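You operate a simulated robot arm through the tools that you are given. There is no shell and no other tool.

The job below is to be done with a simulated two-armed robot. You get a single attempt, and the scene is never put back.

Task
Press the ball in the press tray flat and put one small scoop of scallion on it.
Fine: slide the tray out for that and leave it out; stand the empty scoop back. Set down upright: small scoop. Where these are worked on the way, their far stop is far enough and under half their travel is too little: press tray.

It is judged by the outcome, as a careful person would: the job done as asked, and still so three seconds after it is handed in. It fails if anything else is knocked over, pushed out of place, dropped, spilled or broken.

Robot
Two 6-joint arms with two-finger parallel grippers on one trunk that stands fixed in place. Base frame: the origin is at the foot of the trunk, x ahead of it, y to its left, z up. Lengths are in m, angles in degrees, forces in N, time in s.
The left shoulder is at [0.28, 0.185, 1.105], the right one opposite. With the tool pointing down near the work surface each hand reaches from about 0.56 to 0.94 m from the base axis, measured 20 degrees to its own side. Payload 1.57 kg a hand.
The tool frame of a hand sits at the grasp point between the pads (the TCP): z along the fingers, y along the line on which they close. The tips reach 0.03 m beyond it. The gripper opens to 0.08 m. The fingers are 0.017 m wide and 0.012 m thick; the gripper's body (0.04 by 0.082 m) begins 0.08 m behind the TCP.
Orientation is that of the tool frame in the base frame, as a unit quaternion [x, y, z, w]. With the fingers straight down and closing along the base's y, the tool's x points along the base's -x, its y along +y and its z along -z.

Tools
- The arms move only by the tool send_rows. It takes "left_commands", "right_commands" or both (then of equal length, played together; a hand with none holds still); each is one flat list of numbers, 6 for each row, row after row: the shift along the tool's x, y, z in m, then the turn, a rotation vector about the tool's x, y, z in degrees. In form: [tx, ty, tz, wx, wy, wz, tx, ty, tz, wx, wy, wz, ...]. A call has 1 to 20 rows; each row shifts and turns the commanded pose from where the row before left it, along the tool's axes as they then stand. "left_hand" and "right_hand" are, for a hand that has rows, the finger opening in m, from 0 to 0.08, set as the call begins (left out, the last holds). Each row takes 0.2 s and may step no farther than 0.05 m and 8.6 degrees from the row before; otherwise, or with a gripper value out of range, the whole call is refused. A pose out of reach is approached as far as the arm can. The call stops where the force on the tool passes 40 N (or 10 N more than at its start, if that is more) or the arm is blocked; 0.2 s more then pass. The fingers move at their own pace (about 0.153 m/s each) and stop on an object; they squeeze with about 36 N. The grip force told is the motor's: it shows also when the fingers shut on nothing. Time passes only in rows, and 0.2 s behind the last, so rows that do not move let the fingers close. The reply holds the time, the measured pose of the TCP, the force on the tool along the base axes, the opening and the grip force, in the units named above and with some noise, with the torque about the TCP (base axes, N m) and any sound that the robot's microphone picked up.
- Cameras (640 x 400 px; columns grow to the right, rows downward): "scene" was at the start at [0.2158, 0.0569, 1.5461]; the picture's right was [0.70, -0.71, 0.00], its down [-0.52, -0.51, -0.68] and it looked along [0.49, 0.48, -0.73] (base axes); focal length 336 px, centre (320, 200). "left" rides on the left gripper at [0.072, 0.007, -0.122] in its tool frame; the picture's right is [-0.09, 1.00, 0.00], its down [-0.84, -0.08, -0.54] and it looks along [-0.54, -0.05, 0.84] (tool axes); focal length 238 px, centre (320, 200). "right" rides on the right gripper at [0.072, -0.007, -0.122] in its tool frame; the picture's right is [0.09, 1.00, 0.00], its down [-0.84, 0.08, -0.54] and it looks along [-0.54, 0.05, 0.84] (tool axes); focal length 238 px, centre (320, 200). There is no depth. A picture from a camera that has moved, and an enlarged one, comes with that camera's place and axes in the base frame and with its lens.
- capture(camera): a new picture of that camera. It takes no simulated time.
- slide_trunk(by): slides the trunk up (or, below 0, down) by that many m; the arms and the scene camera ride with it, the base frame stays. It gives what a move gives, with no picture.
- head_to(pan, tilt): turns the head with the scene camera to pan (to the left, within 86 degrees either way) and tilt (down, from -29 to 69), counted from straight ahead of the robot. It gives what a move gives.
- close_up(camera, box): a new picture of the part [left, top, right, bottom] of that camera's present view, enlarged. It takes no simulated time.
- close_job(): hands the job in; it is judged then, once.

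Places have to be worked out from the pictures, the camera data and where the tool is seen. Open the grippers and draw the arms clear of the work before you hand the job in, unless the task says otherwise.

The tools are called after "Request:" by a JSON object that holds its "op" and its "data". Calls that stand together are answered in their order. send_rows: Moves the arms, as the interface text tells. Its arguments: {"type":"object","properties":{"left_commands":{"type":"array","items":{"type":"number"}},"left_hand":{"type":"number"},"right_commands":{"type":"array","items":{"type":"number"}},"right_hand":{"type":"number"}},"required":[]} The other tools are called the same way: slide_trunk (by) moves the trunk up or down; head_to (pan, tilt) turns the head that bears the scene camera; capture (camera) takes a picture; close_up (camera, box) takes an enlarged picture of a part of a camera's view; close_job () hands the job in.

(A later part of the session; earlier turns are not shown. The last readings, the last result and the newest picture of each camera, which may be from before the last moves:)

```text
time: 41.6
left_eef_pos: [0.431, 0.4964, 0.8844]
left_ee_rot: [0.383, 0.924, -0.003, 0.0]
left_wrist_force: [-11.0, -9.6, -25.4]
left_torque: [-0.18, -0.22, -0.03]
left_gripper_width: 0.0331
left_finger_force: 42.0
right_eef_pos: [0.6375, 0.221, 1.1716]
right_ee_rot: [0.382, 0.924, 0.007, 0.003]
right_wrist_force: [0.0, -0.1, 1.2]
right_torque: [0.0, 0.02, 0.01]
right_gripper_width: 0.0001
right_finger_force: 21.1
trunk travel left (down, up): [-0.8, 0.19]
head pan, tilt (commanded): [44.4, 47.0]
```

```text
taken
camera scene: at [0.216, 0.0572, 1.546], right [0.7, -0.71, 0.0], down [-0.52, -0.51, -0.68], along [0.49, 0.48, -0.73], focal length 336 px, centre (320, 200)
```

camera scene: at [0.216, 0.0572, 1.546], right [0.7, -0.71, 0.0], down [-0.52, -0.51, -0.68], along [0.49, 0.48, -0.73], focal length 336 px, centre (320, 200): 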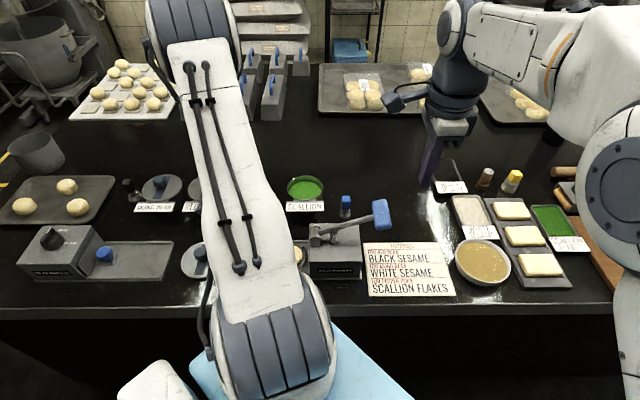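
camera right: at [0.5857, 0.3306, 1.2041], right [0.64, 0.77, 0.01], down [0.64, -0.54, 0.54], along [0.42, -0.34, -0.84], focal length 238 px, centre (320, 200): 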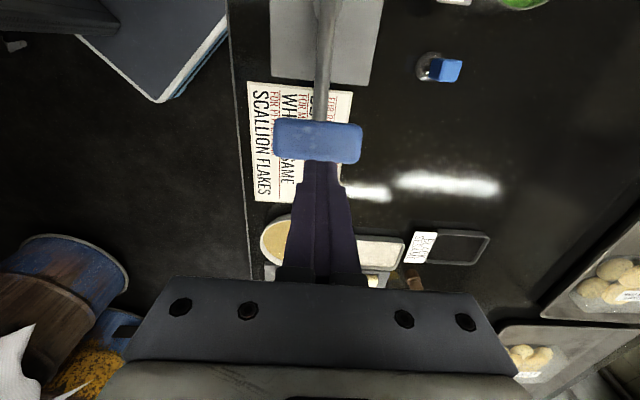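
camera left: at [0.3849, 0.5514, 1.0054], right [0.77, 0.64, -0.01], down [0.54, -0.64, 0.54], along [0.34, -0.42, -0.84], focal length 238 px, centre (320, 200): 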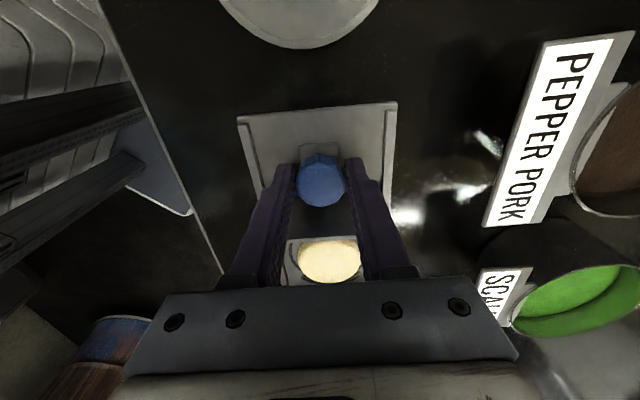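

The dough is now a flat disc. I'll ease the vertical force slightly and keep pulling in small steps to find the outer stop.

Request:
{"op": "send_rows", "data": {"left_commands": [0.004, 0, 0.0015, 0, 0, 0, 0.004, 0, 0, 0, 0, 0, 0.004, 0, 0, 0, 0, 0, 0.004, 0, 0, 0, 0, 0, 0.004, 0, 0, 0, 0, 0]}}

Request:
{"op": "capture", "data": {"camera": "left"}}

```text
time: 42.8
left_eef_pos: [0.4177, 0.5081, 0.8828]
left_ee_rot: [0.385, 0.923, -0.002, -0.001]
left_wrist_force: [17.8, -26.9, 3.7]
left_torque: [-0.4, -0.4, 0.02]
left_gripper_width: 0.0336
left_finger_force: 42.3
right_eef_pos: [0.6376, 0.2193, 1.1714]
right_ee_rot: [0.382, 0.924, 0.007, 0.002]
right_wrist_force: [-1.0, 0.5, -0.3]
right_torque: [-0.01, -0.02, -0.01]
right_gripper_width: 0.0001
right_finger_force: 21.4
trunk travel left (down, up): [-0.8, 0.19]
head pan, tilt (commanded): [44.4, 47.0]
```

```text
taken
camera left: at [0.372, 0.5642, 1.0052], right [0.77, 0.64, 0.0], down [0.54, -0.65, 0.54], along [0.34, -0.42, -0.84], focal length 238 px, centre (320, 200)
```

left: 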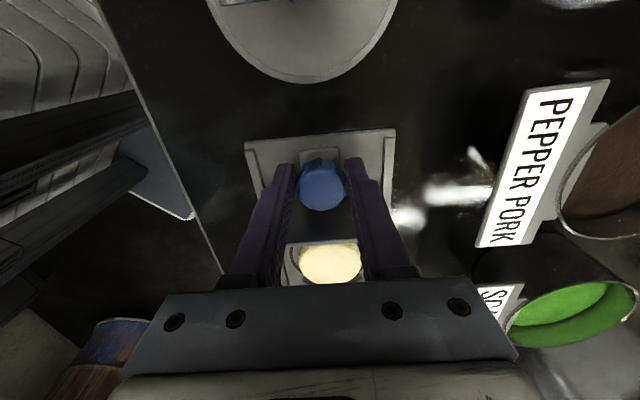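

31 N along +u at [0.418, 0.508] – the outer stop, same as its starting place. I'll ease off, release the knob and lift the left hand.

Request:
{"op": "send_rows", "data": {"left_commands": [-0.002, 0, 0, 0, 0, 0, 0, 0, 0, 0, 0, 0]}}

Request:
{"op": "send_rows", "data": {"left_commands": [0, 0, 0, 0, 0, 0, 0, 0, 0, 0, 0, 0, 0, 0, -0.02, 0, 0, 0, 0, 0, -0.03, 0, 0, 0, 0, 0, -0.03, 0, 0, 0, 0, 0, -0.04, 0, 0, 0, 0, 0, -0.04, 0, 0, 0, 0, 0, -0.04, 0, 0, 0], "left_hand": 0.056}}

Request:
{"op": "capture", "data": {"camera": "left"}}

Request:
{"op": "close_up", "data": {"camera": "left", "box": [250, 100, 410, 220]}}

```text
time: 43.4
left_eef_pos: [0.4182, 0.5086, 0.8824]
left_ee_rot: [0.381, 0.924, -0.001, -0.001]
left_wrist_force: [4.4, -16.4, 3.4]
left_torque: [-0.35, 0.02, -0.02]
left_gripper_width: 0.0331
left_finger_force: 41.7
right_eef_pos: [0.6388, 0.219, 1.1709]
right_ee_rot: [0.382, 0.924, 0.008, 0.002]
right_wrist_force: [0.4, -0.5, 0.0]
right_torque: [-0.02, -0.01, -0.01]
right_gripper_width: 0.0002
right_finger_force: 21.3
trunk travel left (down, up): [-0.8, 0.19]
head pan, tilt (commanded): [44.4, 47.0]
```

```text
time: 45.2
left_eef_pos: [0.4172, 0.51, 1.0838]
left_ee_rot: [0.383, 0.924, -0.001, 0.0]
left_wrist_force: [0.3, -0.3, 1.3]
left_torque: [-0.01, -0.02, -0.02]
left_gripper_width: 0.0561
left_finger_force: 0.1
right_eef_pos: [0.6371, 0.2199, 1.1719]
right_ee_rot: [0.382, 0.924, 0.008, 0.003]
right_wrist_force: [0.0, -0.1, -0.1]
right_torque: [-0.02, 0.0, 0.01]
right_gripper_width: 0.0
right_finger_force: 21.0
trunk travel left (down, up): [-0.8, 0.19]
head pan, tilt (commanded): [44.4, 47.0]
```

```text
taken
camera left: at [0.3726, 0.5649, 1.206], right [0.77, 0.64, 0.0], down [0.54, -0.65, 0.54], along [0.35, -0.42, -0.84], focal length 238 px, centre (320, 200)
```

left: 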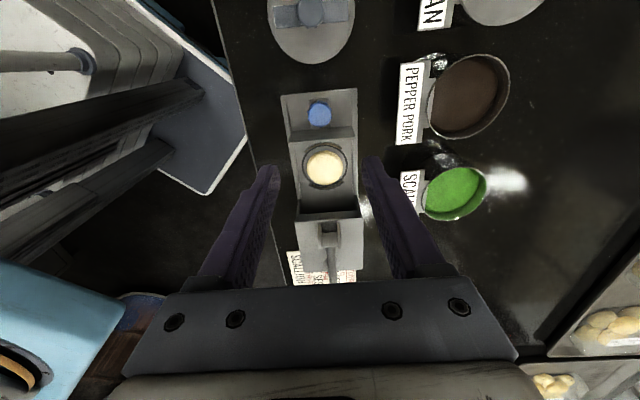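

```text
3.33 times, centred on (330, 160) of left
camera zoom: at [0.3726, 0.5649, 1.206], right [0.77, 0.64, 0.0], down [0.54, -0.65, 0.54], along [0.35, -0.42, -0.84], focal length 794 px, centre (287, 333)
```

zoom: 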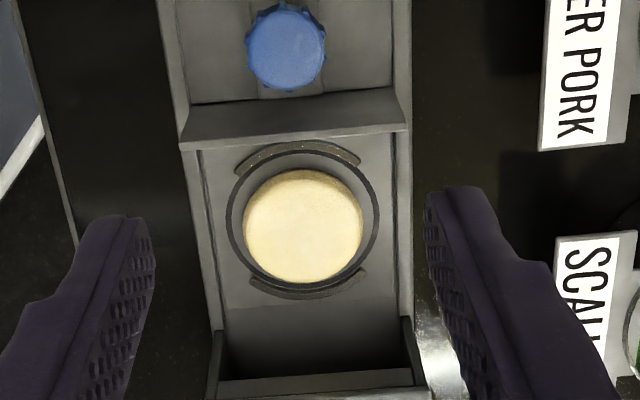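

The dough is a clean flat disc centred at about [0.485, 0.442, 0.85]. The scoop stands near [0.700, 0.4315] with its handle top around z≈0.90; I'll move the left hand over toward it at z≈1.08 for a close look, keeping the right arm out of the way.

Request:
{"op": "send_rows", "data": {"right_commands": [0, -0.035, -0.01, 0, 0, 0, 0, -0.035, -0.01, 0, 0, 0, 0, -0.035, 0, 0, 0, 0, 0, -0.035, 0, 0, 0, 0, -0.02, -0.03, 0, 0, 0, 0, -0.02, -0.03, 0, 0, 0, 0]}}

Request:
{"op": "send_rows", "data": {"left_commands": [0, 0.03, -0.015, 0, 0, 0, 0, 0.03, -0.01, 0, 0, 0, -0.02, 0.03, 0, 0, 0, 0, -0.03, 0.03, 0, 0, 0, 0, -0.03, 0.02, 0, 0, 0, 0, -0.02, 0, 0, 0, 0, 0]}}

Request:
{"op": "capture", "data": {"camera": "left"}}

Request:
{"op": "capture", "data": {"camera": "scene"}}

```text
time: 46.6
left_eef_pos: [0.4186, 0.5106, 1.0838]
left_ee_rot: [0.383, 0.924, -0.001, 0.0]
left_wrist_force: [0.3, -0.2, 0.1]
left_torque: [-0.03, -0.03, -0.02]
left_gripper_width: 0.0559
left_finger_force: 0.0
right_eef_pos: [0.5245, 0.0511, 1.191]
right_ee_rot: [0.382, 0.924, 0.008, 0.003]
right_wrist_force: [0.3, -0.1, -0.2]
right_torque: [-0.04, 0.01, -0.02]
right_gripper_width: 0.0002
right_finger_force: 21.4
trunk travel left (down, up): [-0.8, 0.19]
head pan, tilt (commanded): [44.4, 47.0]
```

```text
time: 48.0
left_eef_pos: [0.5883, 0.537, 1.1077]
left_ee_rot: [0.383, 0.924, -0.002, 0.0]
left_wrist_force: [0.0, 1.1, 0.2]
left_torque: [-0.02, -0.04, 0.0]
left_gripper_width: 0.0561
left_finger_force: 0.1
right_eef_pos: [0.5253, 0.0517, 1.1913]
right_ee_rot: [0.382, 0.924, 0.007, 0.003]
right_wrist_force: [-0.3, 0.0, 0.2]
right_torque: [0.0, -0.01, 0.01]
right_gripper_width: 0.0
right_finger_force: 21.2
trunk travel left (down, up): [-0.8, 0.19]
head pan, tilt (commanded): [44.4, 47.0]
```

```text
taken
camera left: at [0.5427, 0.593, 1.2293], right [0.77, 0.64, 0.0], down [0.54, -0.65, 0.54], along [0.35, -0.42, -0.84], focal length 238 px, centre (320, 200)
```

left: 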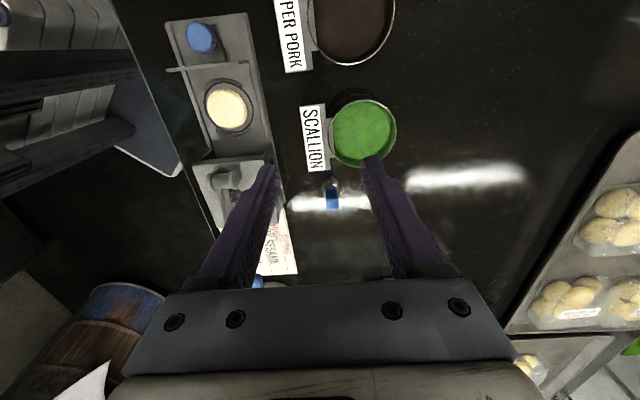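

```text
taken
camera scene: at [0.2159, 0.0568, 1.5461], right [0.7, -0.71, 0.0], down [-0.52, -0.51, -0.68], along [0.49, 0.48, -0.73], focal length 336 px, centre (320, 200)
```

scene: 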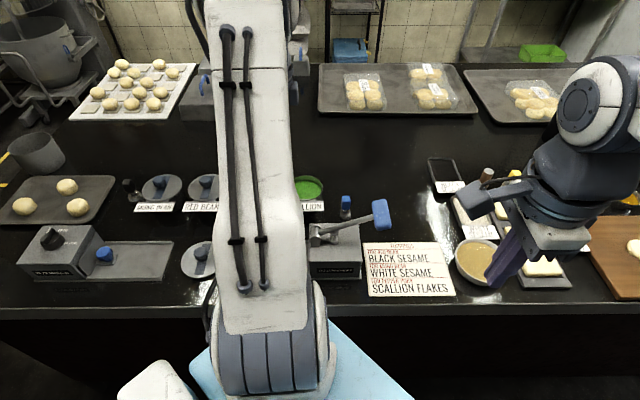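

Zooming on the scoop, sign and bowl.

Request:
{"op": "close_up", "data": {"camera": "left", "box": [270, 80, 430, 220]}}

Request:
{"op": "close_up", "data": {"camera": "scene", "box": [290, 160, 370, 230]}}

```text
2.86 times, centred on (350, 150) of left
camera zoom: at [0.5427, 0.593, 1.2293], right [0.77, 0.64, 0.0], down [0.54, -0.65, 0.54], along [0.35, -0.42, -0.84], focal length 681 px, centre (234, 343)
```

zoom: 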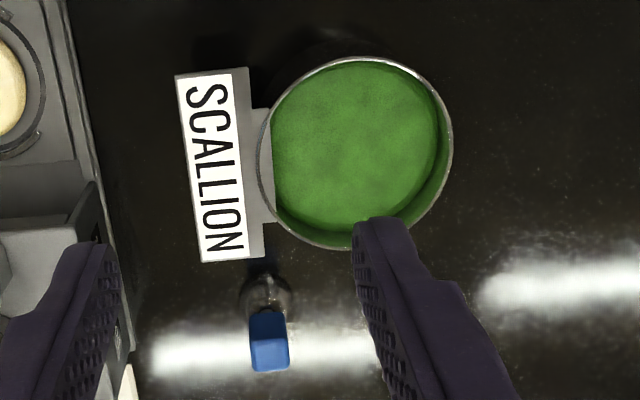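

```text
5.71 times, centred on (330, 195) of scene
camera zoom: at [0.2159, 0.0568, 1.5461], right [0.7, -0.71, 0.0], down [-0.52, -0.51, -0.68], along [0.49, 0.48, -0.73], focal length 1922 px, centre (263, 229)
```

zoom: 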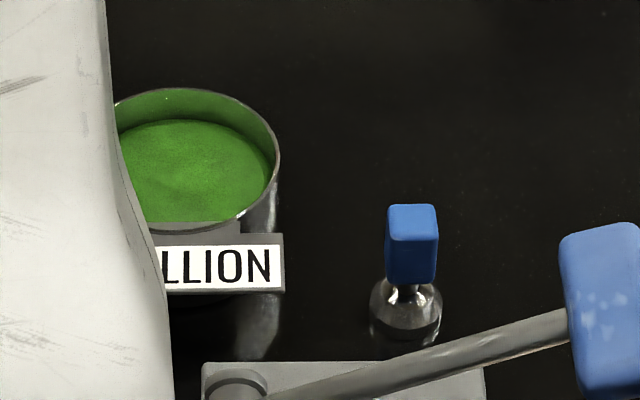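

Triangulating: scoop handle block (about 23 mm square) has its top at [0.702, 0.4355, 0.894], its bowl below at z≈0.82; the scallion bowl's rim is centred at about [0.660, 0.550, 0.88]. Before grasping I'll turn the left hand so its camera faces the robot side (x=−v, y=−u), then test in free air whether it can tilt enough to pour.

Request:
{"op": "send_rows", "data": {"left_commands": [0, 0, 0, 0, 0, -8, 0, 0, 0, 0, 0, -8, 0, 0, 0, 0, 0, -8, 0, 0, 0, 0, 0, -8, 0, 0, 0, 0, 0, -8, 0, 0, 0, 0, 0, -8, 0, 0, 0, 0, 0, -8, 0, 0, 0, 0, 0, -8, 0, 0, 0, 0, 0, -8, 0, 0, 0, 0, 0, -8, 0, 0, 0, 0, 0, -8, 0, 0, 0, 0, 0, -2]}}

Request:
{"op": "capture", "data": {"camera": "left"}}

Request:
{"op": "capture", "data": {"camera": "scene"}}

```text
time: 50.6
left_eef_pos: [0.5886, 0.5372, 1.1086]
left_ee_rot: [-0.384, 0.923, -0.001, -0.001]
left_wrist_force: [-0.9, -0.6, 0.4]
left_torque: [0.01, 0.01, -0.01]
left_gripper_width: 0.0559
left_finger_force: 0.1
right_eef_pos: [0.5253, 0.0514, 1.1905]
right_ee_rot: [0.382, 0.924, 0.007, 0.004]
right_wrist_force: [-0.6, -0.9, -0.4]
right_torque: [0.01, 0.0, 0.03]
right_gripper_width: 0.0
right_finger_force: 21.6
trunk travel left (down, up): [-0.8, 0.19]
head pan, tilt (commanded): [44.4, 47.0]
```

```text
taken
camera left: at [0.5327, 0.4909, 1.23], right [-0.64, 0.77, 0.0], down [0.65, 0.54, 0.54], along [0.42, 0.35, -0.84], focal length 238 px, centre (320, 200)
```

left: 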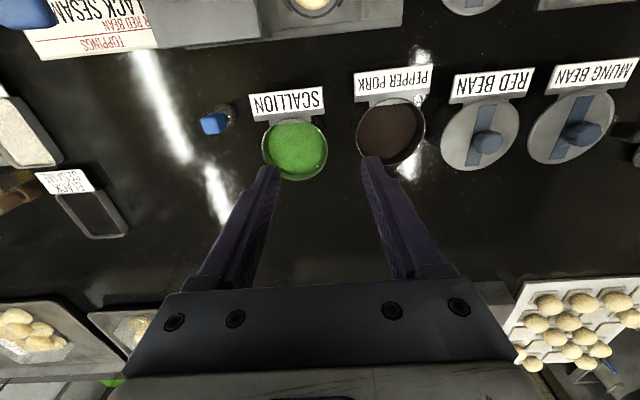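

```text
taken
camera scene: at [0.2158, 0.0567, 1.5461], right [0.7, -0.71, 0.0], down [-0.52, -0.51, -0.68], along [0.49, 0.48, -0.73], focal length 336 px, centre (320, 200)
```

scene: 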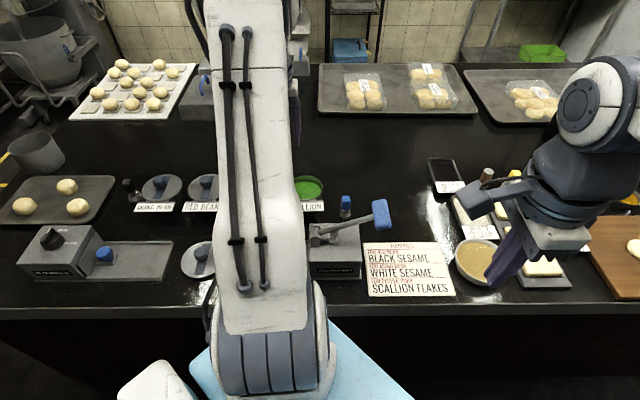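

Works well. Now over to above the tray at [0.453, 0.474, 1.12] and I'll test tilting the tool about its x-axis toward +u.

Request:
{"op": "send_rows", "data": {"left_commands": [0.0351, 0.0129, -0.003, 0, 0, 0, 0.0351, 0.0129, -0.003, 0, 0, 0, 0.0351, 0.0129, -0.003, 0, 0, 0, 0.0351, 0.0129, -0.003, 0, 0, 0]}}

Request:
{"op": "send_rows", "data": {"left_commands": [0, 0, 0, 8, 0, 0, 0, 0, 0, 8, 0, 0, 0, 0, 0, 8, 0, 0, 0, 0, 0, 8, 0, 0, 0, 0, 0, 8, 0, 0, 0, 0, 0, 8, 0, 0, 0, 0, 0, 8, 0, 0]}}

Request:
{"op": "capture", "data": {"camera": "scene"}}

```text
time: 51.6
left_eef_pos: [0.4528, 0.474, 1.1201]
left_ee_rot: [-0.383, 0.924, 0.001, -0.001]
left_wrist_force: [0.3, 0.7, 0.4]
left_torque: [-0.02, 0.04, 0.02]
left_gripper_width: 0.0559
left_finger_force: 0.0
right_eef_pos: [0.5247, 0.0521, 1.1903]
right_ee_rot: [0.382, 0.924, 0.007, 0.002]
right_wrist_force: [0.9, -1.0, 0.1]
right_torque: [-0.02, 0.0, 0.01]
right_gripper_width: 0.0
right_finger_force: 21.7
trunk travel left (down, up): [-0.8, 0.19]
head pan, tilt (commanded): [44.4, 47.0]
```

```text
time: 53.2
left_eef_pos: [0.4526, 0.4739, 1.1194]
left_ee_rot: [-0.338, 0.816, -0.434, 0.18]
left_wrist_force: [0.3, 0.0, 0.5]
left_torque: [0.01, 0.02, 0.0]
left_gripper_width: 0.056
left_finger_force: 0.0
right_eef_pos: [0.5255, 0.0517, 1.1918]
right_ee_rot: [0.382, 0.924, 0.007, 0.003]
right_wrist_force: [-0.5, -0.4, -1.2]
right_torque: [0.0, 0.01, 0.01]
right_gripper_width: 0.0002
right_finger_force: 21.3
trunk travel left (down, up): [-0.8, 0.19]
head pan, tilt (commanded): [44.4, 47.0]
```

```text
taken
camera scene: at [0.2158, 0.0566, 1.5461], right [0.7, -0.71, 0.0], down [-0.52, -0.51, -0.68], along [0.49, 0.48, -0.73], focal length 336 px, centre (320, 200)
```

scene: 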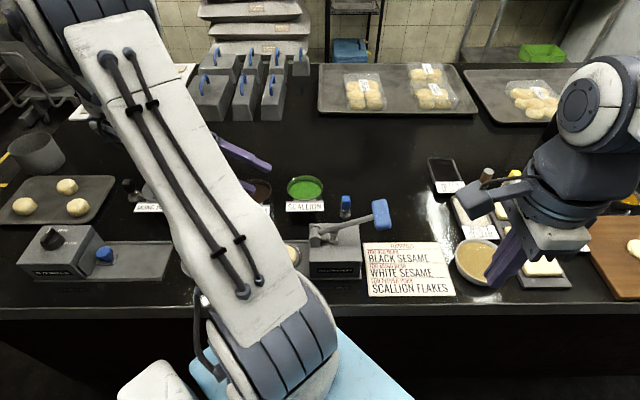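

The tool tilts toward +u as intended and followed the command to 56°. I'll continue the test to 112°.

Request:
{"op": "send_rows", "data": {"left_commands": [0, 0, 0, 8, 0, 0, 0, 0, 0, 8, 0, 0, 0, 0, 0, 8, 0, 0, 0, 0, 0, 8, 0, 0, 0, 0, 0, 8, 0, 0, 0, 0, 0, 8, 0, 0, 0, 0, 0, 8, 0, 0]}}

Request:
{"op": "capture", "data": {"camera": "scene"}}

Request:
{"op": "capture", "data": {"camera": "left"}}

```text
time: 54.8
left_eef_pos: [0.4602, 0.4198, 1.0999]
left_ee_rot: [0.219, -0.52, 0.762, -0.317]
left_wrist_force: [-0.5, 0.1, 0.3]
left_torque: [-0.01, -0.03, -0.04]
left_gripper_width: 0.0559
left_finger_force: 0.0
left hand out of reach, approached as far as the arm can: row 6, 7
right_eef_pos: [0.525, 0.0515, 1.1911]
right_ee_rot: [0.382, 0.924, 0.007, 0.003]
right_wrist_force: [-0.3, 0.5, 0.0]
right_torque: [0.02, -0.04, -0.03]
right_gripper_width: 0.0001
right_finger_force: 21.0
trunk travel left (down, up): [-0.8, 0.19]
head pan, tilt (commanded): [44.4, 47.0]
```

```text
taken
camera scene: at [0.2156, 0.0568, 1.5461], right [0.7, -0.71, 0.0], down [-0.52, -0.51, -0.68], along [0.49, 0.48, -0.73], focal length 336 px, centre (320, 200)
```

scene: 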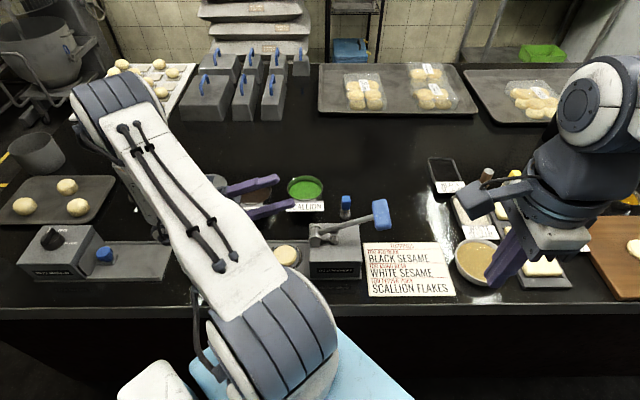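

```text
taken
camera left: at [0.3308, 0.4447, 1.0498], right [0.32, -0.19, -0.93], down [0.21, 0.97, -0.13], along [0.92, -0.15, 0.35], focal length 238 px, centre (320, 200)
```

left: 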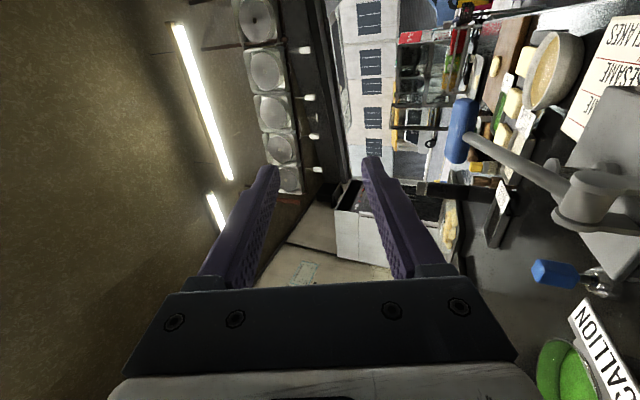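

Up to about 96–104° is reachable tilting straight toward +u, beyond that the arm runs out. Tilting toward base +x (more radial) should need less wrist bending; I'll undo the tilt first.

Request:
{"op": "send_rows", "data": {"left_commands": [0, 0, 0, -8, 0, 0, 0, 0, 0, -8, 0, 0, 0, 0, 0, -8, 0, 0, 0, 0, 0, -8, 0, 0, 0, 0, 0, -8, 0, 0, 0, 0, 0, -8, 0, 0, 0, 0, 0, -8, 0, 0]}}

```text
time: 56.4
left_eef_pos: [0.4615, 0.4179, 1.0994]
left_ee_rot: [-0.339, 0.816, -0.434, 0.179]
left_wrist_force: [-0.1, 0.7, 0.0]
left_torque: [-0.02, 0.0, 0.01]
left_gripper_width: 0.0563
left_finger_force: 0.0
right_eef_pos: [0.5254, 0.0527, 1.19]
right_ee_rot: [0.382, 0.924, 0.008, 0.004]
right_wrist_force: [0.0, 0.5, 0.4]
right_torque: [-0.04, 0.02, 0.03]
right_gripper_width: 0.0
right_finger_force: 20.9
trunk travel left (down, up): [-0.8, 0.19]
head pan, tilt (commanded): [44.4, 47.0]
```

Back at 56°, and position shifted to [0.4615, 0.418]. I'll undo the rest and yaw another −45° (tool x=−y, y=−x).

Request:
{"op": "send_rows", "data": {"left_commands": [0, 0, 0, -8, 0, 0, 0, 0, 0, -8, 0, 0, 0, 0, 0, -8, 0, 0, 0, 0, 0, -8, 0, 0, 0, 0, 0, -8, 0, 0, 0, 0, 0, -8, 0, 0, 0, 0, 0, -8, 0, 0, 0, 0, 0, 0, 0, -7.5, 0, 0, 0, 0, 0, -7.5, 0, 0, 0, 0, 0, -7.5, 0, 0, 0, 0, 0, -7.5, 0, 0, 0, 0, 0, -7.5, 0, 0, 0, 0, 0, -7.5]}}

```text
time: 59.2
left_eef_pos: [0.461, 0.4179, 1.0995]
left_ee_rot: [0.707, -0.707, 0.0, 0.0]
left_wrist_force: [0.6, -0.4, -0.4]
left_torque: [0.0, -0.03, 0.02]
left_gripper_width: 0.056
left_finger_force: 0.0
right_eef_pos: [0.5254, 0.0515, 1.1901]
right_ee_rot: [0.381, 0.924, 0.008, 0.003]
right_wrist_force: [0.4, 0.5, -0.5]
right_torque: [-0.01, 0.01, -0.01]
right_gripper_width: 0.0001
right_finger_force: 21.4
trunk travel left (down, up): [-0.8, 0.19]
head pan, tilt (commanded): [44.4, 47.0]
```

Yaw reached. Now I shift to [0.44, 0.4425, 1.10] and test the tilt toward base +x.

Request:
{"op": "send_rows", "data": {"left_commands": [-0.0245, 0.021, 0, 0, 0, 0, 0, 0, 0, 8, 0, 0, 0, 0, 0, 8, 0, 0, 0, 0, 0, 8, 0, 0, 0, 0, 0, 8, 0, 0, 0, 0, 0, 8, 0, 0, 0, 0, 0, 8, 0, 0, 0, 0, 0, 8, 0, 0, 0, 0, 0, 8, 0, 0, 0, 0, 0, 8, 0, 0, 0, 0, 0, 8, 0, 0, 0, 0, 0, 8, 0, 0]}}

Request:
{"op": "capture", "data": {"camera": "scene"}}

```text
time: 61.8
left_eef_pos: [0.44, 0.4431, 1.0993]
left_ee_rot: [0.509, -0.508, 0.491, -0.492]
left_wrist_force: [-0.1, -0.4, -0.6]
left_torque: [0.03, -0.02, 0.0]
left_gripper_width: 0.0559
left_finger_force: 0.0
right_eef_pos: [0.5251, 0.0511, 1.1907]
right_ee_rot: [0.381, 0.924, 0.007, 0.003]
right_wrist_force: [0.1, -0.1, 0.0]
right_torque: [0.03, 0.01, -0.04]
right_gripper_width: 0.0002
right_finger_force: 21.3
trunk travel left (down, up): [-0.8, 0.19]
head pan, tilt (commanded): [44.4, 47.0]
```

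```text
taken
camera scene: at [0.2158, 0.0566, 1.5461], right [0.7, -0.71, 0.0], down [-0.52, -0.51, -0.68], along [0.49, 0.48, -0.73], focal length 336 px, centre (320, 200)
```

scene: 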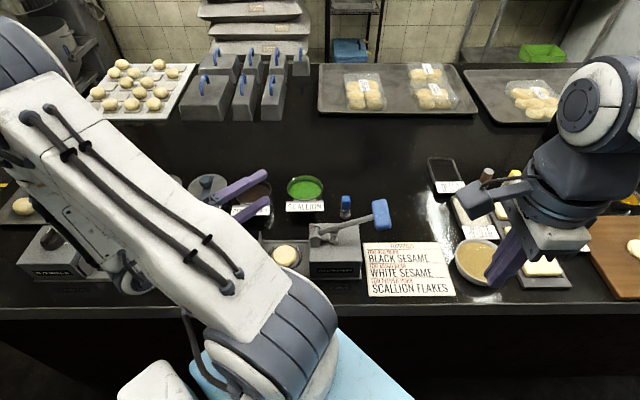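

88° reached exactly in position, and the tray with the flat disc is in view. I'll continue the test to 128°.

Request:
{"op": "send_rows", "data": {"left_commands": [0, 0, 0, 8, 0, 0, 0, 0, 0, 8, 0, 0, 0, 0, 0, 8, 0, 0, 0, 0, 0, 8, 0, 0, 0, 0, 0, 8, 0, 0]}}

```text
time: 63.0
left_eef_pos: [0.4078, 0.3941, 1.0947]
left_ee_rot: [0.315, -0.316, 0.633, -0.632]
left_wrist_force: [0.5, 0.0, 0.3]
left_torque: [0.01, -0.01, 0.0]
left_gripper_width: 0.0559
left_finger_force: 0.0
left hand out of reach, approached as far as the arm can: row 5
right_eef_pos: [0.5241, 0.0503, 1.1908]
right_ee_rot: [0.382, 0.924, 0.008, 0.003]
right_wrist_force: [0.7, 0.4, 0.3]
right_torque: [0.02, 0.01, 0.0]
right_gripper_width: 0.0
right_finger_force: 21.3
trunk travel left (down, up): [-0.8, 0.19]
head pan, tilt (commanded): [44.4, 47.0]
```

It reaches 120° at [0.44, 0.4425] fine; only 128° is beyond reach. I'll undo the tilt to vertical and then test the same tilt at a lower height.

Request:
{"op": "send_rows", "data": {"left_commands": [0, 0, 0, -8, 0, 0, 0, 0, 0, -8, 0, 0, 0, 0, 0, -8, 0, 0, 0, 0, 0, -8, 0, 0, 0, 0, 0, -8, 0, 0, 0, 0, 0, -8, 0, 0, 0, 0, 0, -8, 0, 0, 0, 0, 0, -8, 0, 0, 0, 0, 0, -8, 0, 0, 0, 0, 0, -8, 0, 0, 0, 0, 0, -8, 0, 0, 0, 0, 0, -8, 0, 0, 0, 0, 0, -8, 0, 0, 0, 0, 0, -8, 0, 0, 0, 0, 0, -8, 0, 0, 0, 0, 0, -7, 0, 0], "left_hand": 0.02}}

```text
time: 66.4
left_eef_pos: [0.4071, 0.4245, 1.0906]
left_ee_rot: [-0.707, 0.707, -0.005, 0.005]
left_wrist_force: [-0.2, -0.2, 0.0]
left_torque: [0.0, -0.01, -0.01]
left_gripper_width: 0.0201
left_finger_force: 0.0
left hand out of reach, approached as far as the arm can: row 3, 4, 6, 7, 8, 9
right_eef_pos: [0.5252, 0.0504, 1.1903]
right_ee_rot: [0.382, 0.924, 0.008, 0.003]
right_wrist_force: [-0.6, -0.1, -0.2]
right_torque: [-0.01, 0.01, -0.01]
right_gripper_width: 0.0
right_finger_force: 21.2
trunk travel left (down, up): [-0.8, 0.19]
head pan, tilt (commanded): [44.4, 47.0]
```

Vertical again at [0.407, 0.4245]. Now to [0.44, 0.4425, 1.0] and tilt 88° there.

Request:
{"op": "send_rows", "data": {"left_commands": [-0.006, -0.011, 0.03, 0, 0, 0, -0.006, -0.011, 0.03, 0, 0, 0, -0.006, -0.011, 0.03, 0, 0, 0, 0, 0, 0, 8, 0, 0, 0, 0, 0, 8, 0, 0, 0, 0, 0, 8, 0, 0, 0, 0, 0, 8, 0, 0, 0, 0, 0, 8, 0, 0, 0, 0, 0, 8, 0, 0, 0, 0, 0, 8, 0, 0, 0, 0, 0, 8, 0, 0, 0, 0, 0, 8, 0, 0, 0, 0, 0, 8, 0, 0, 0, 0, 0, 8, 0, 0]}}

Request:
{"op": "capture", "data": {"camera": "scene"}}

```text
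time: 69.4
left_eef_pos: [0.4416, 0.4419, 0.9998]
left_ee_rot: [0.504, -0.503, 0.496, -0.496]
left_wrist_force: [0.0, -1.2, 1.0]
left_torque: [0.02, -0.01, -0.02]
left_gripper_width: 0.02
left_finger_force: 0.1
right_eef_pos: [0.5243, 0.0513, 1.1914]
right_ee_rot: [0.382, 0.924, 0.007, 0.003]
right_wrist_force: [0.4, 0.8, -1.0]
right_torque: [-0.01, -0.01, -0.01]
right_gripper_width: 0.0001
right_finger_force: 21.0
trunk travel left (down, up): [-0.8, 0.19]
head pan, tilt (commanded): [44.4, 47.0]
```

```text
taken
camera scene: at [0.2158, 0.0566, 1.5461], right [0.7, -0.71, 0.0], down [-0.52, -0.51, -0.68], along [0.49, 0.48, -0.73], focal length 336 px, centre (320, 200)
```

scene: 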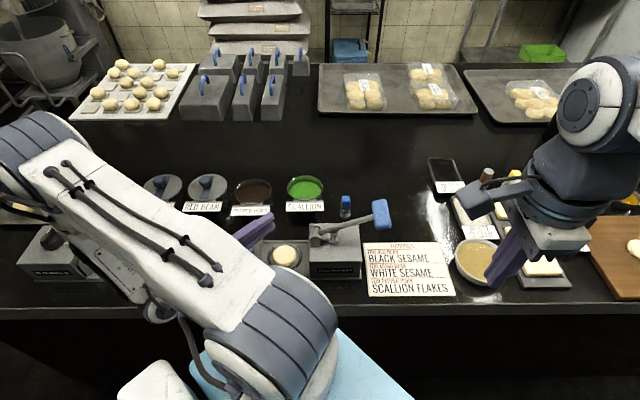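

89° at z=1.0 is fine and I can see the disc clearly. I'll descend to z≈0.925 and tilt on to about 120°.

Request:
{"op": "send_rows", "data": {"left_commands": [0, 0.025, 0, 0, 0, 0, 0, 0.025, 0, 0, 0, 0, 0, 0.025, 0, 0, 0, 0]}}

Request:
{"op": "send_rows", "data": {"left_commands": [0, 0, 0, 8, 0, 0, 0, 0, 0, 8, 0, 0, 0, 0, 0, 8, 0, 0]}}

Request:
{"op": "capture", "data": {"camera": "scene"}}

```text
time: 70.2
left_eef_pos: [0.4412, 0.444, 0.9245]
left_ee_rot: [-0.504, 0.504, -0.496, 0.495]
left_wrist_force: [-0.5, 0.4, 0.5]
left_torque: [0.0, 0.01, 0.01]
left_gripper_width: 0.0197
left_finger_force: 0.2
right_eef_pos: [0.525, 0.0509, 1.1898]
right_ee_rot: [0.382, 0.924, 0.007, 0.004]
right_wrist_force: [-0.8, 0.1, 0.5]
right_torque: [0.0, 0.02, 0.02]
right_gripper_width: 0.0001
right_finger_force: 21.1
trunk travel left (down, up): [-0.8, 0.19]
head pan, tilt (commanded): [44.4, 47.0]
```

```text
time: 71.0
left_eef_pos: [0.4402, 0.442, 0.9271]
left_ee_rot: [0.39, -0.389, 0.591, -0.589]
left_wrist_force: [-3.1, -1.9, 6.4]
left_torque: [-0.04, 0.34, 0.11]
left_gripper_width: 0.0131
left_finger_force: 0.2
right_eef_pos: [0.5246, 0.0512, 1.1904]
right_ee_rot: [0.382, 0.924, 0.007, 0.002]
right_wrist_force: [-0.7, -0.1, -0.4]
right_torque: [0.03, 0.03, -0.01]
right_gripper_width: 0.0
right_finger_force: 21.6
trunk travel left (down, up): [-0.8, 0.19]
head pan, tilt (commanded): [44.4, 47.0]
```

```text
taken
camera scene: at [0.2153, 0.0564, 1.5463], right [0.7, -0.71, 0.0], down [-0.52, -0.51, -0.68], along [0.49, 0.48, -0.73], focal length 336 px, centre (320, 200)
```

scene: 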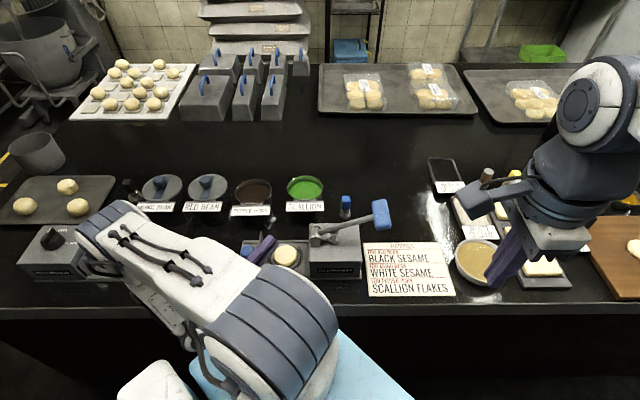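

The lower finger seems to have touched something (opening pushed to 13 mm, 6 N up). I'll look closely before moving.

Request:
{"op": "close_up", "data": {"camera": "scene", "box": [220, 210, 340, 300]}}

Request:
{"op": "capture", "data": {"camera": "left"}}

```text
4.44 times, centred on (280, 255) of scene
camera zoom: at [0.2153, 0.0564, 1.5463], right [0.7, -0.71, 0.0], down [-0.52, -0.51, -0.68], along [0.49, 0.48, -0.73], focal length 1495 px, centre (498, -44)
```

zoom: 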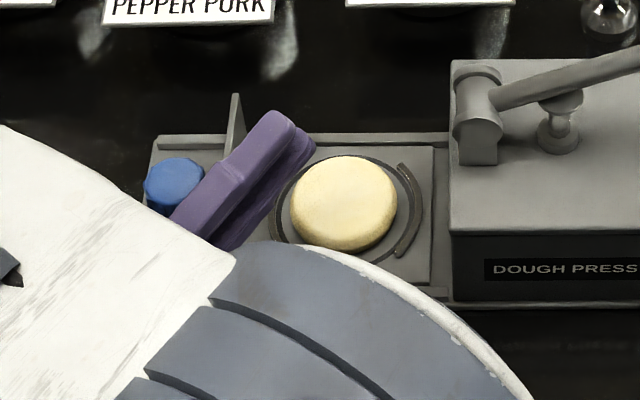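

```text
taken
camera left: at [0.3301, 0.3702, 0.8722], right [0.39, 0.09, -0.92], down [-0.53, 0.84, -0.14], along [0.75, 0.54, 0.38], focal length 238 px, centre (320, 200)
```

left: 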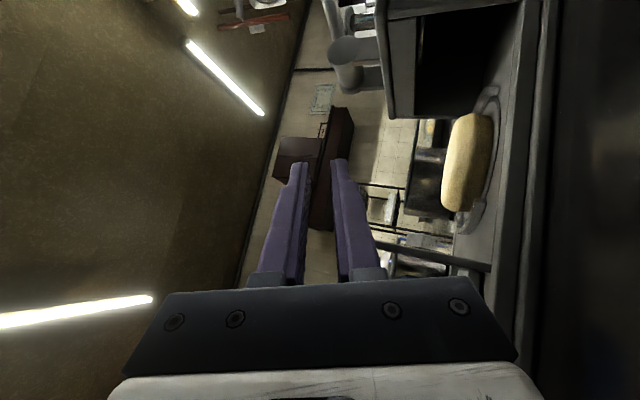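

The lower finger is resting on the tray's upright end plate (top at z≈0.90). I'll back straight up 5 cm, then reverse the tilt.

Request:
{"op": "send_rows", "data": {"left_commands": [0, -0.023, 0.0098, 0, 0, 0, 0, -0.023, 0.0098, 0, 0, 0, 0, 0, 0, -8, 0, 0, 0, 0, 0, -8, 0, 0, 0, 0, 0, -8, 0, 0]}}

Request:
{"op": "close_up", "data": {"camera": "scene", "box": [220, 210, 340, 300]}}

```text
time: 72.2
left_eef_pos: [0.4407, 0.4413, 0.9745]
left_ee_rot: [0.506, -0.505, 0.495, -0.494]
left_wrist_force: [0.1, -0.4, -0.8]
left_torque: [-0.01, -0.02, 0.06]
left_gripper_width: 0.0199
left_finger_force: 0.1
right_eef_pos: [0.5245, 0.0509, 1.1901]
right_ee_rot: [0.382, 0.924, 0.007, 0.004]
right_wrist_force: [0.0, 0.2, 0.1]
right_torque: [0.0, 0.03, 0.03]
right_gripper_width: 0.0
right_finger_force: 21.4
trunk travel left (down, up): [-0.8, 0.19]
head pan, tilt (commanded): [44.4, 47.0]
```

```text
4.44 times, centred on (280, 255) of scene
camera zoom: at [0.2158, 0.0567, 1.546], right [0.7, -0.71, 0.0], down [-0.52, -0.51, -0.68], along [0.49, 0.48, -0.73], focal length 1495 px, centre (498, -44)
```

zoom: 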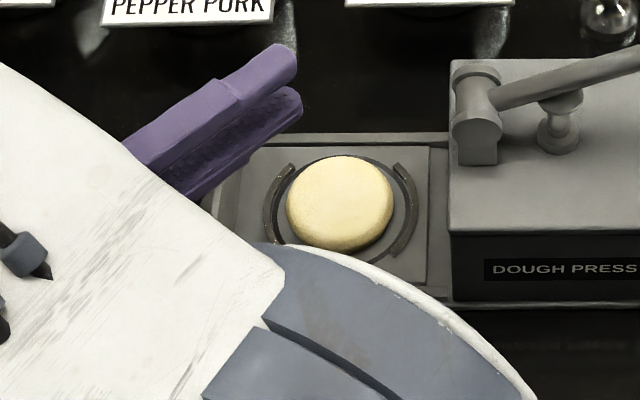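

The tray and disc are undisturbed. I'll swing the tilted tool's azimuth by +20° (so the fingers pass in front of the end plate), shift to [0.4446, 0.428], descend to z≈0.925 and test 120° there.

Request:
{"op": "send_rows", "data": {"left_commands": [0, 0, 0, 0, -7, 0, 0, 0, 0, 0, -7, 0, 0, 0, 0, 0, -6, 0, 0.014, 0, 0, 0, 0, 0, 0, 0.025, 0, 0, 0, 0, 0, 0.025, 0, 0, 0, 0]}}

Request:
{"op": "send_rows", "data": {"left_commands": [0, 0, 0, 8, 0, 0, 0, 0, 0, 8, 0, 0, 0, 0, 0, 8, 0, 0, 0, 0, 0, 8, 0, 0]}}

Request:
{"op": "close_up", "data": {"camera": "scene", "box": [200, 190, 360, 310]}}

```text
time: 73.6
left_eef_pos: [0.4448, 0.4275, 0.9246]
left_ee_rot: [0.583, -0.411, 0.4, -0.575]
left_wrist_force: [-1.3, 0.4, -0.3]
left_torque: [0.01, 0.01, 0.02]
left_gripper_width: 0.0203
left_finger_force: 0.0
right_eef_pos: [0.5249, 0.0513, 1.191]
right_ee_rot: [0.382, 0.924, 0.008, 0.003]
right_wrist_force: [0.8, -0.9, 0.3]
right_torque: [-0.01, 0.0, 0.04]
right_gripper_width: 0.0
right_finger_force: 21.7
trunk travel left (down, up): [-0.8, 0.19]
head pan, tilt (commanded): [44.4, 47.0]
```

```text
time: 74.6
left_eef_pos: [0.4099, 0.409, 0.9289]
left_ee_rot: [-0.404, 0.287, -0.499, 0.711]
left_wrist_force: [0.4, -0.2, 0.7]
left_torque: [0.0, -0.02, 0.03]
left_gripper_width: 0.02
left_finger_force: 0.0
left hand out of reach, approached as far as the arm can: row 4
right_eef_pos: [0.5253, 0.0505, 1.1906]
right_ee_rot: [0.383, 0.924, 0.008, 0.003]
right_wrist_force: [-0.8, 0.6, -0.4]
right_torque: [0.0, 0.03, -0.04]
right_gripper_width: 0.0
right_finger_force: 21.4
trunk travel left (down, up): [-0.8, 0.19]
head pan, tilt (commanded): [44.4, 47.0]
```

```text
3.33 times, centred on (280, 250) of scene
camera zoom: at [0.2164, 0.0566, 1.5461], right [0.7, -0.71, 0.0], down [-0.52, -0.51, -0.68], along [0.49, 0.48, -0.73], focal length 1121 px, centre (453, 33)
```

zoom: 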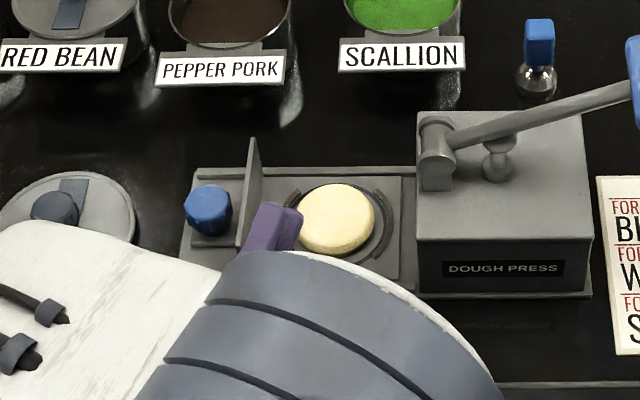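

At azimuth +20° the fingers clear the end plate; 113° is reachable in place, but 121° pushes the TCP back about 4 cm (arm folded too close). Raising the trunk should give it more room, so I'll slide it up 0.12 m and try again.

Request:
{"op": "slide_trunk", "data": {"by": 0.12}}

Request:
{"op": "send_rows", "data": {"left_commands": [-0.006, 0.0199, 0.0336, 0, 0, 0, 0, 0.0258, -0.0153, 0, 0, 0, 0, 0.0258, -0.0153, 0, 0, 0, 0, 0.0258, -0.0153, 0, 0, 0, 0, 0.0258, -0.0153, 0, 0, 0]}}

Request:
{"op": "capture", "data": {"camera": "scene"}}

```text
time: 76.1
left_eef_pos: [0.409, 0.4097, 1.0487]
left_ee_rot: [-0.405, 0.289, -0.497, 0.711]
left_wrist_force: [0.3, 0.1, 0.0]
left_torque: [0.05, -0.01, -0.02]
left_gripper_width: 0.0201
left_finger_force: 0.0
right_eef_pos: [0.5247, 0.0506, 1.3103]
right_ee_rot: [0.382, 0.924, 0.007, 0.004]
right_wrist_force: [0.5, -0.3, -0.1]
right_torque: [0.02, 0.0, -0.01]
right_gripper_width: 0.0
right_finger_force: 21.4
trunk travel left (down, up): [-0.92, 0.07]
head pan, tilt (commanded): [44.4, 47.0]
```

```text
time: 77.3
left_eef_pos: [0.4092, 0.384, 0.9357]
left_ee_rot: [-0.406, 0.294, -0.5, 0.706]
left_wrist_force: [-0.1, 0.0, -0.4]
left_torque: [-0.01, 0.0, -0.01]
left_gripper_width: 0.02
left_finger_force: 0.0
left hand out of reach, approached as far as the arm can: row 1, 3, 4, 5
right_eef_pos: [0.5247, 0.0501, 1.3112]
right_ee_rot: [0.382, 0.924, 0.007, 0.002]
right_wrist_force: [-0.7, 0.2, 0.5]
right_torque: [0.03, 0.02, -0.02]
right_gripper_width: 0.0
right_finger_force: 21.4
trunk travel left (down, up): [-0.92, 0.07]
head pan, tilt (commanded): [44.4, 47.0]
```

```text
taken
camera scene: at [0.216, 0.0565, 1.6661], right [0.7, -0.71, 0.0], down [-0.52, -0.51, -0.68], along [0.49, 0.48, -0.73], focal length 336 px, centre (320, 200)
```

scene: 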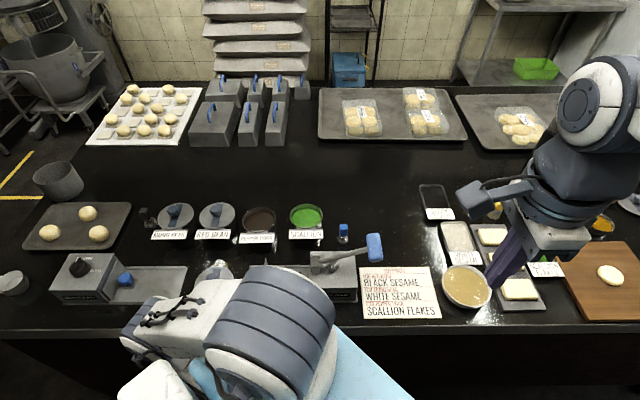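

Raising the trunk made it worse, so the limit is the wrist bend; a lower trunk should help. I'll raise the hand first, undo the tilt, then lower the trunk.

Request:
{"op": "send_rows", "data": {"left_commands": [0, -0.034, 0.0204, 0, 0, 0, 0, -0.034, 0.0204, 0, 0, 0, 0, -0.034, 0.0204, 0, 0, 0, 0, -0.034, 0.0204, 0, 0, 0, 0, 0, 0, -8, 0, 0, 0, 0, 0, -8, 0, 0, 0, 0, 0, -8, 0, 0, 0, 0, 0, -8, 0, 0]}}

Request:
{"op": "slide_trunk", "data": {"by": -0.12}}

```text
time: 79.1
left_eef_pos: [0.4378, 0.3939, 1.0936]
left_ee_rot: [0.586, -0.415, 0.398, -0.571]
left_wrist_force: [-1.1, -0.6, 0.2]
left_torque: [0.01, 0.0, -0.01]
left_gripper_width: 0.0202
left_finger_force: 0.1
left hand out of reach, approached as far as the arm can: row 5, 6, 7
right_eef_pos: [0.5247, 0.0507, 1.311]
right_ee_rot: [0.381, 0.924, 0.007, 0.003]
right_wrist_force: [0.3, 1.0, 0.2]
right_torque: [0.01, -0.04, -0.01]
right_gripper_width: 0.0
right_finger_force: 21.2
trunk travel left (down, up): [-0.92, 0.07]
head pan, tilt (commanded): [44.4, 47.0]
```

```text
time: 80.6
left_eef_pos: [0.4369, 0.3941, 0.9746]
left_ee_rot: [0.585, -0.414, 0.398, -0.572]
left_wrist_force: [0.3, 0.9, -0.8]
left_torque: [-0.04, 0.02, 0.01]
left_gripper_width: 0.0199
left_finger_force: 0.1
right_eef_pos: [0.5249, 0.0515, 1.1907]
right_ee_rot: [0.382, 0.924, 0.008, 0.003]
right_wrist_force: [0.6, -0.5, 0.4]
right_torque: [0.0, 0.0, 0.03]
right_gripper_width: 0.0002
right_finger_force: 21.3
trunk travel left (down, up): [-0.8, 0.19]
head pan, tilt (commanded): [44.4, 47.0]
```

Trunk is back at its original height. I'll lift the left hand 0.13 m and then lower the trunk by 0.10.

Request:
{"op": "send_rows", "data": {"left_commands": [0, -0.045, 0, 0, 0, 0, 0, -0.045, 0, 0, 0, 0, 0, -0.04, 0, 0, 0, 0]}}

Request:
{"op": "slide_trunk", "data": {"by": -0.1}}

Request:
{"op": "capture", "data": {"camera": "scene"}}

```text
time: 81.4
left_eef_pos: [0.4224, 0.4454, 1.0504]
left_ee_rot: [0.584, -0.416, 0.4, -0.571]
left_wrist_force: [0.2, 0.4, -0.4]
left_torque: [-0.03, 0.0, 0.02]
left_gripper_width: 0.0199
left_finger_force: 0.0
left hand out of reach, approached as far as the arm can: row 1, 2, 3
right_eef_pos: [0.5252, 0.0501, 1.1907]
right_ee_rot: [0.381, 0.924, 0.007, 0.003]
right_wrist_force: [-0.1, -0.3, 0.7]
right_torque: [0.0, 0.03, 0.01]
right_gripper_width: 0.0
right_finger_force: 21.5
trunk travel left (down, up): [-0.8, 0.19]
head pan, tilt (commanded): [44.4, 47.0]
```

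```text
time: 82.7
left_eef_pos: [0.4211, 0.4464, 0.9504]
left_ee_rot: [0.584, -0.415, 0.399, -0.572]
left_wrist_force: [0.4, 1.0, 0.8]
left_torque: [0.0, -0.02, 0.05]
left_gripper_width: 0.0199
left_finger_force: 0.0
right_eef_pos: [0.5253, 0.051, 1.0914]
right_ee_rot: [0.382, 0.924, 0.007, 0.003]
right_wrist_force: [0.0, -1.0, 0.4]
right_torque: [-0.02, 0.0, 0.04]
right_gripper_width: 0.0
right_finger_force: 20.9
trunk travel left (down, up): [-0.7, 0.29]
head pan, tilt (commanded): [44.4, 47.0]
```

```text
taken
camera scene: at [0.2157, 0.0567, 1.4461], right [0.7, -0.71, 0.0], down [-0.52, -0.51, -0.68], along [0.49, 0.48, -0.73], focal length 336 px, centre (320, 200)
```

scene: 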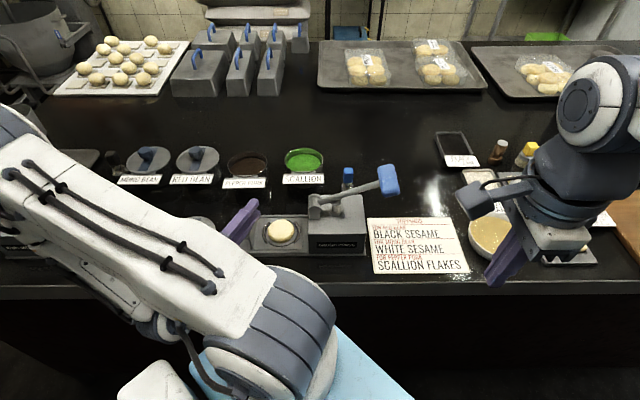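

Trunk lowered 0.10. Now the test again: shift to [0.4446, 0.428, 0.95] and tilt to 120°.

Request:
{"op": "send_rows", "data": {"left_commands": [0.0125, 0, 0.008, 0, 0, 0, 0.0125, 0, 0.008, 0, 0, 0, 0, 0, 0, 8, 0, 0, 0, 0, 0, 8, 0, 0, 0, 0, 0, 8, 0, 0, 0, 0, 0, 8, 0, 0]}}

Request:
{"op": "close_up", "data": {"camera": "scene", "box": [200, 160, 380, 290]}}

```text
time: 84.1
left_eef_pos: [0.4115, 0.4235, 0.9396]
left_ee_rot: [-0.405, 0.291, -0.499, 0.709]
left_wrist_force: [-0.2, 0.5, 0.2]
left_torque: [0.01, -0.01, 0.01]
left_gripper_width: 0.0201
left_finger_force: 0.2
left hand out of reach, approached as far as the arm can: row 1, 2, 6
right_eef_pos: [0.5247, 0.051, 1.0907]
right_ee_rot: [0.381, 0.924, 0.007, 0.004]
right_wrist_force: [0.3, -0.6, 0.1]
right_torque: [-0.02, 0.02, -0.03]
right_gripper_width: 0.0001
right_finger_force: 21.1
trunk travel left (down, up): [-0.7, 0.29]
head pan, tilt (commanded): [44.4, 47.0]
```

```text
3.08 times, centred on (290, 225) of scene
camera zoom: at [0.2162, 0.0566, 1.4461], right [0.7, -0.71, 0.0], down [-0.52, -0.51, -0.68], along [0.49, 0.48, -0.73], focal length 1035 px, centre (412, 123)
```

zoom: 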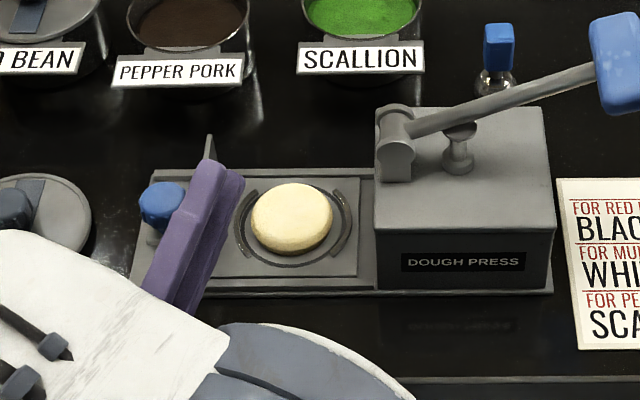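

That limits differently, so the +x azimuth at the original trunk height (120° reached there) is the best choice, pouring from TCP z≈0.945. I'll raise the trunk back to its original height and undo the tilt.

Request:
{"op": "slide_trunk", "data": {"by": 0.1}}

Request:
{"op": "send_rows", "data": {"left_commands": [0, -0.02, 0.012, 0, 0, 0, 0, -0.02, 0.012, 0, 0, 0, 0, 0, 0, -8, 0, 0, 0, 0, 0, -8, 0, 0, 0, 0, 0, -8, 0, 0, 0, 0, 0, -8, 0, 0, 0, 0, 0, -8, 0, 0, 0, 0, 0, -8, 0, 0, 0, 0, 0, -8, 0, 0, 0, 0, 0, -8, 0, 0, 0, 0, 0, -8, 0, 0, 0, 0, 0, -8, 0, 0, 0, 0, 0, -8, 0, 0, 0, 0, 0, -8, 0, 0, 0, 0, 0, -8, 0, 0, 0, 0, 0, -8, 0, 0, 0, 0, 0, -8, 0, 0]}}

Request:
{"op": "capture", "data": {"camera": "scene"}}

```text
time: 85.5
left_eef_pos: [0.4117, 0.4242, 1.038]
left_ee_rot: [-0.406, 0.291, -0.498, 0.709]
left_wrist_force: [-0.5, -0.2, 0.9]
left_torque: [0.0, 0.02, 0.03]
left_gripper_width: 0.0199
left_finger_force: 0.0
right_eef_pos: [0.5252, 0.0514, 1.19]
right_ee_rot: [0.381, 0.924, 0.007, 0.003]
right_wrist_force: [-0.9, 0.6, -0.2]
right_torque: [0.01, 0.02, 0.0]
right_gripper_width: 0.0
right_finger_force: 20.8
trunk travel left (down, up): [-0.8, 0.19]
head pan, tilt (commanded): [44.4, 47.0]
```

```text
time: 89.1
left_eef_pos: [0.4015, 0.4882, 1.0524]
left_ee_rot: [0.817, -0.577, -0.004, -0.003]
left_wrist_force: [0.1, 0.7, -0.4]
left_torque: [0.04, 0.0, -0.01]
left_gripper_width: 0.0203
left_finger_force: 0.0
left hand out of reach, approached as far as the arm can: row 4, 5, 6, 7, 8, 9, 10
right_eef_pos: [0.5248, 0.0518, 1.192]
right_ee_rot: [0.382, 0.924, 0.007, 0.002]
right_wrist_force: [-0.3, -0.3, -0.5]
right_torque: [0.02, 0.01, -0.03]
right_gripper_width: 0.0001
right_finger_force: 20.8
trunk travel left (down, up): [-0.8, 0.19]
head pan, tilt (commanded): [44.4, 47.0]
```

```text
taken
camera scene: at [0.2157, 0.0567, 1.5461], right [0.7, -0.71, 0.0], down [-0.52, -0.51, -0.68], along [0.49, 0.48, -0.73], focal length 336 px, centre (320, 200)
```

scene: 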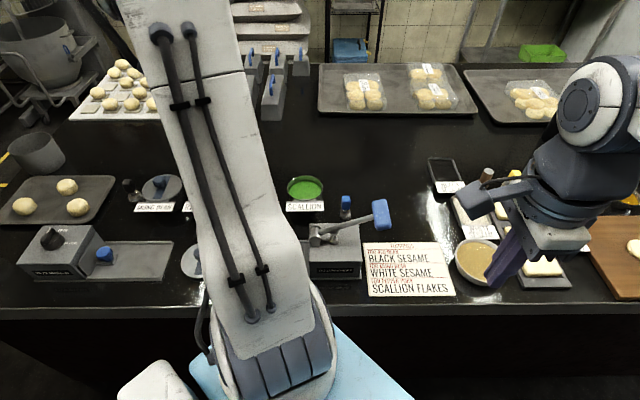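

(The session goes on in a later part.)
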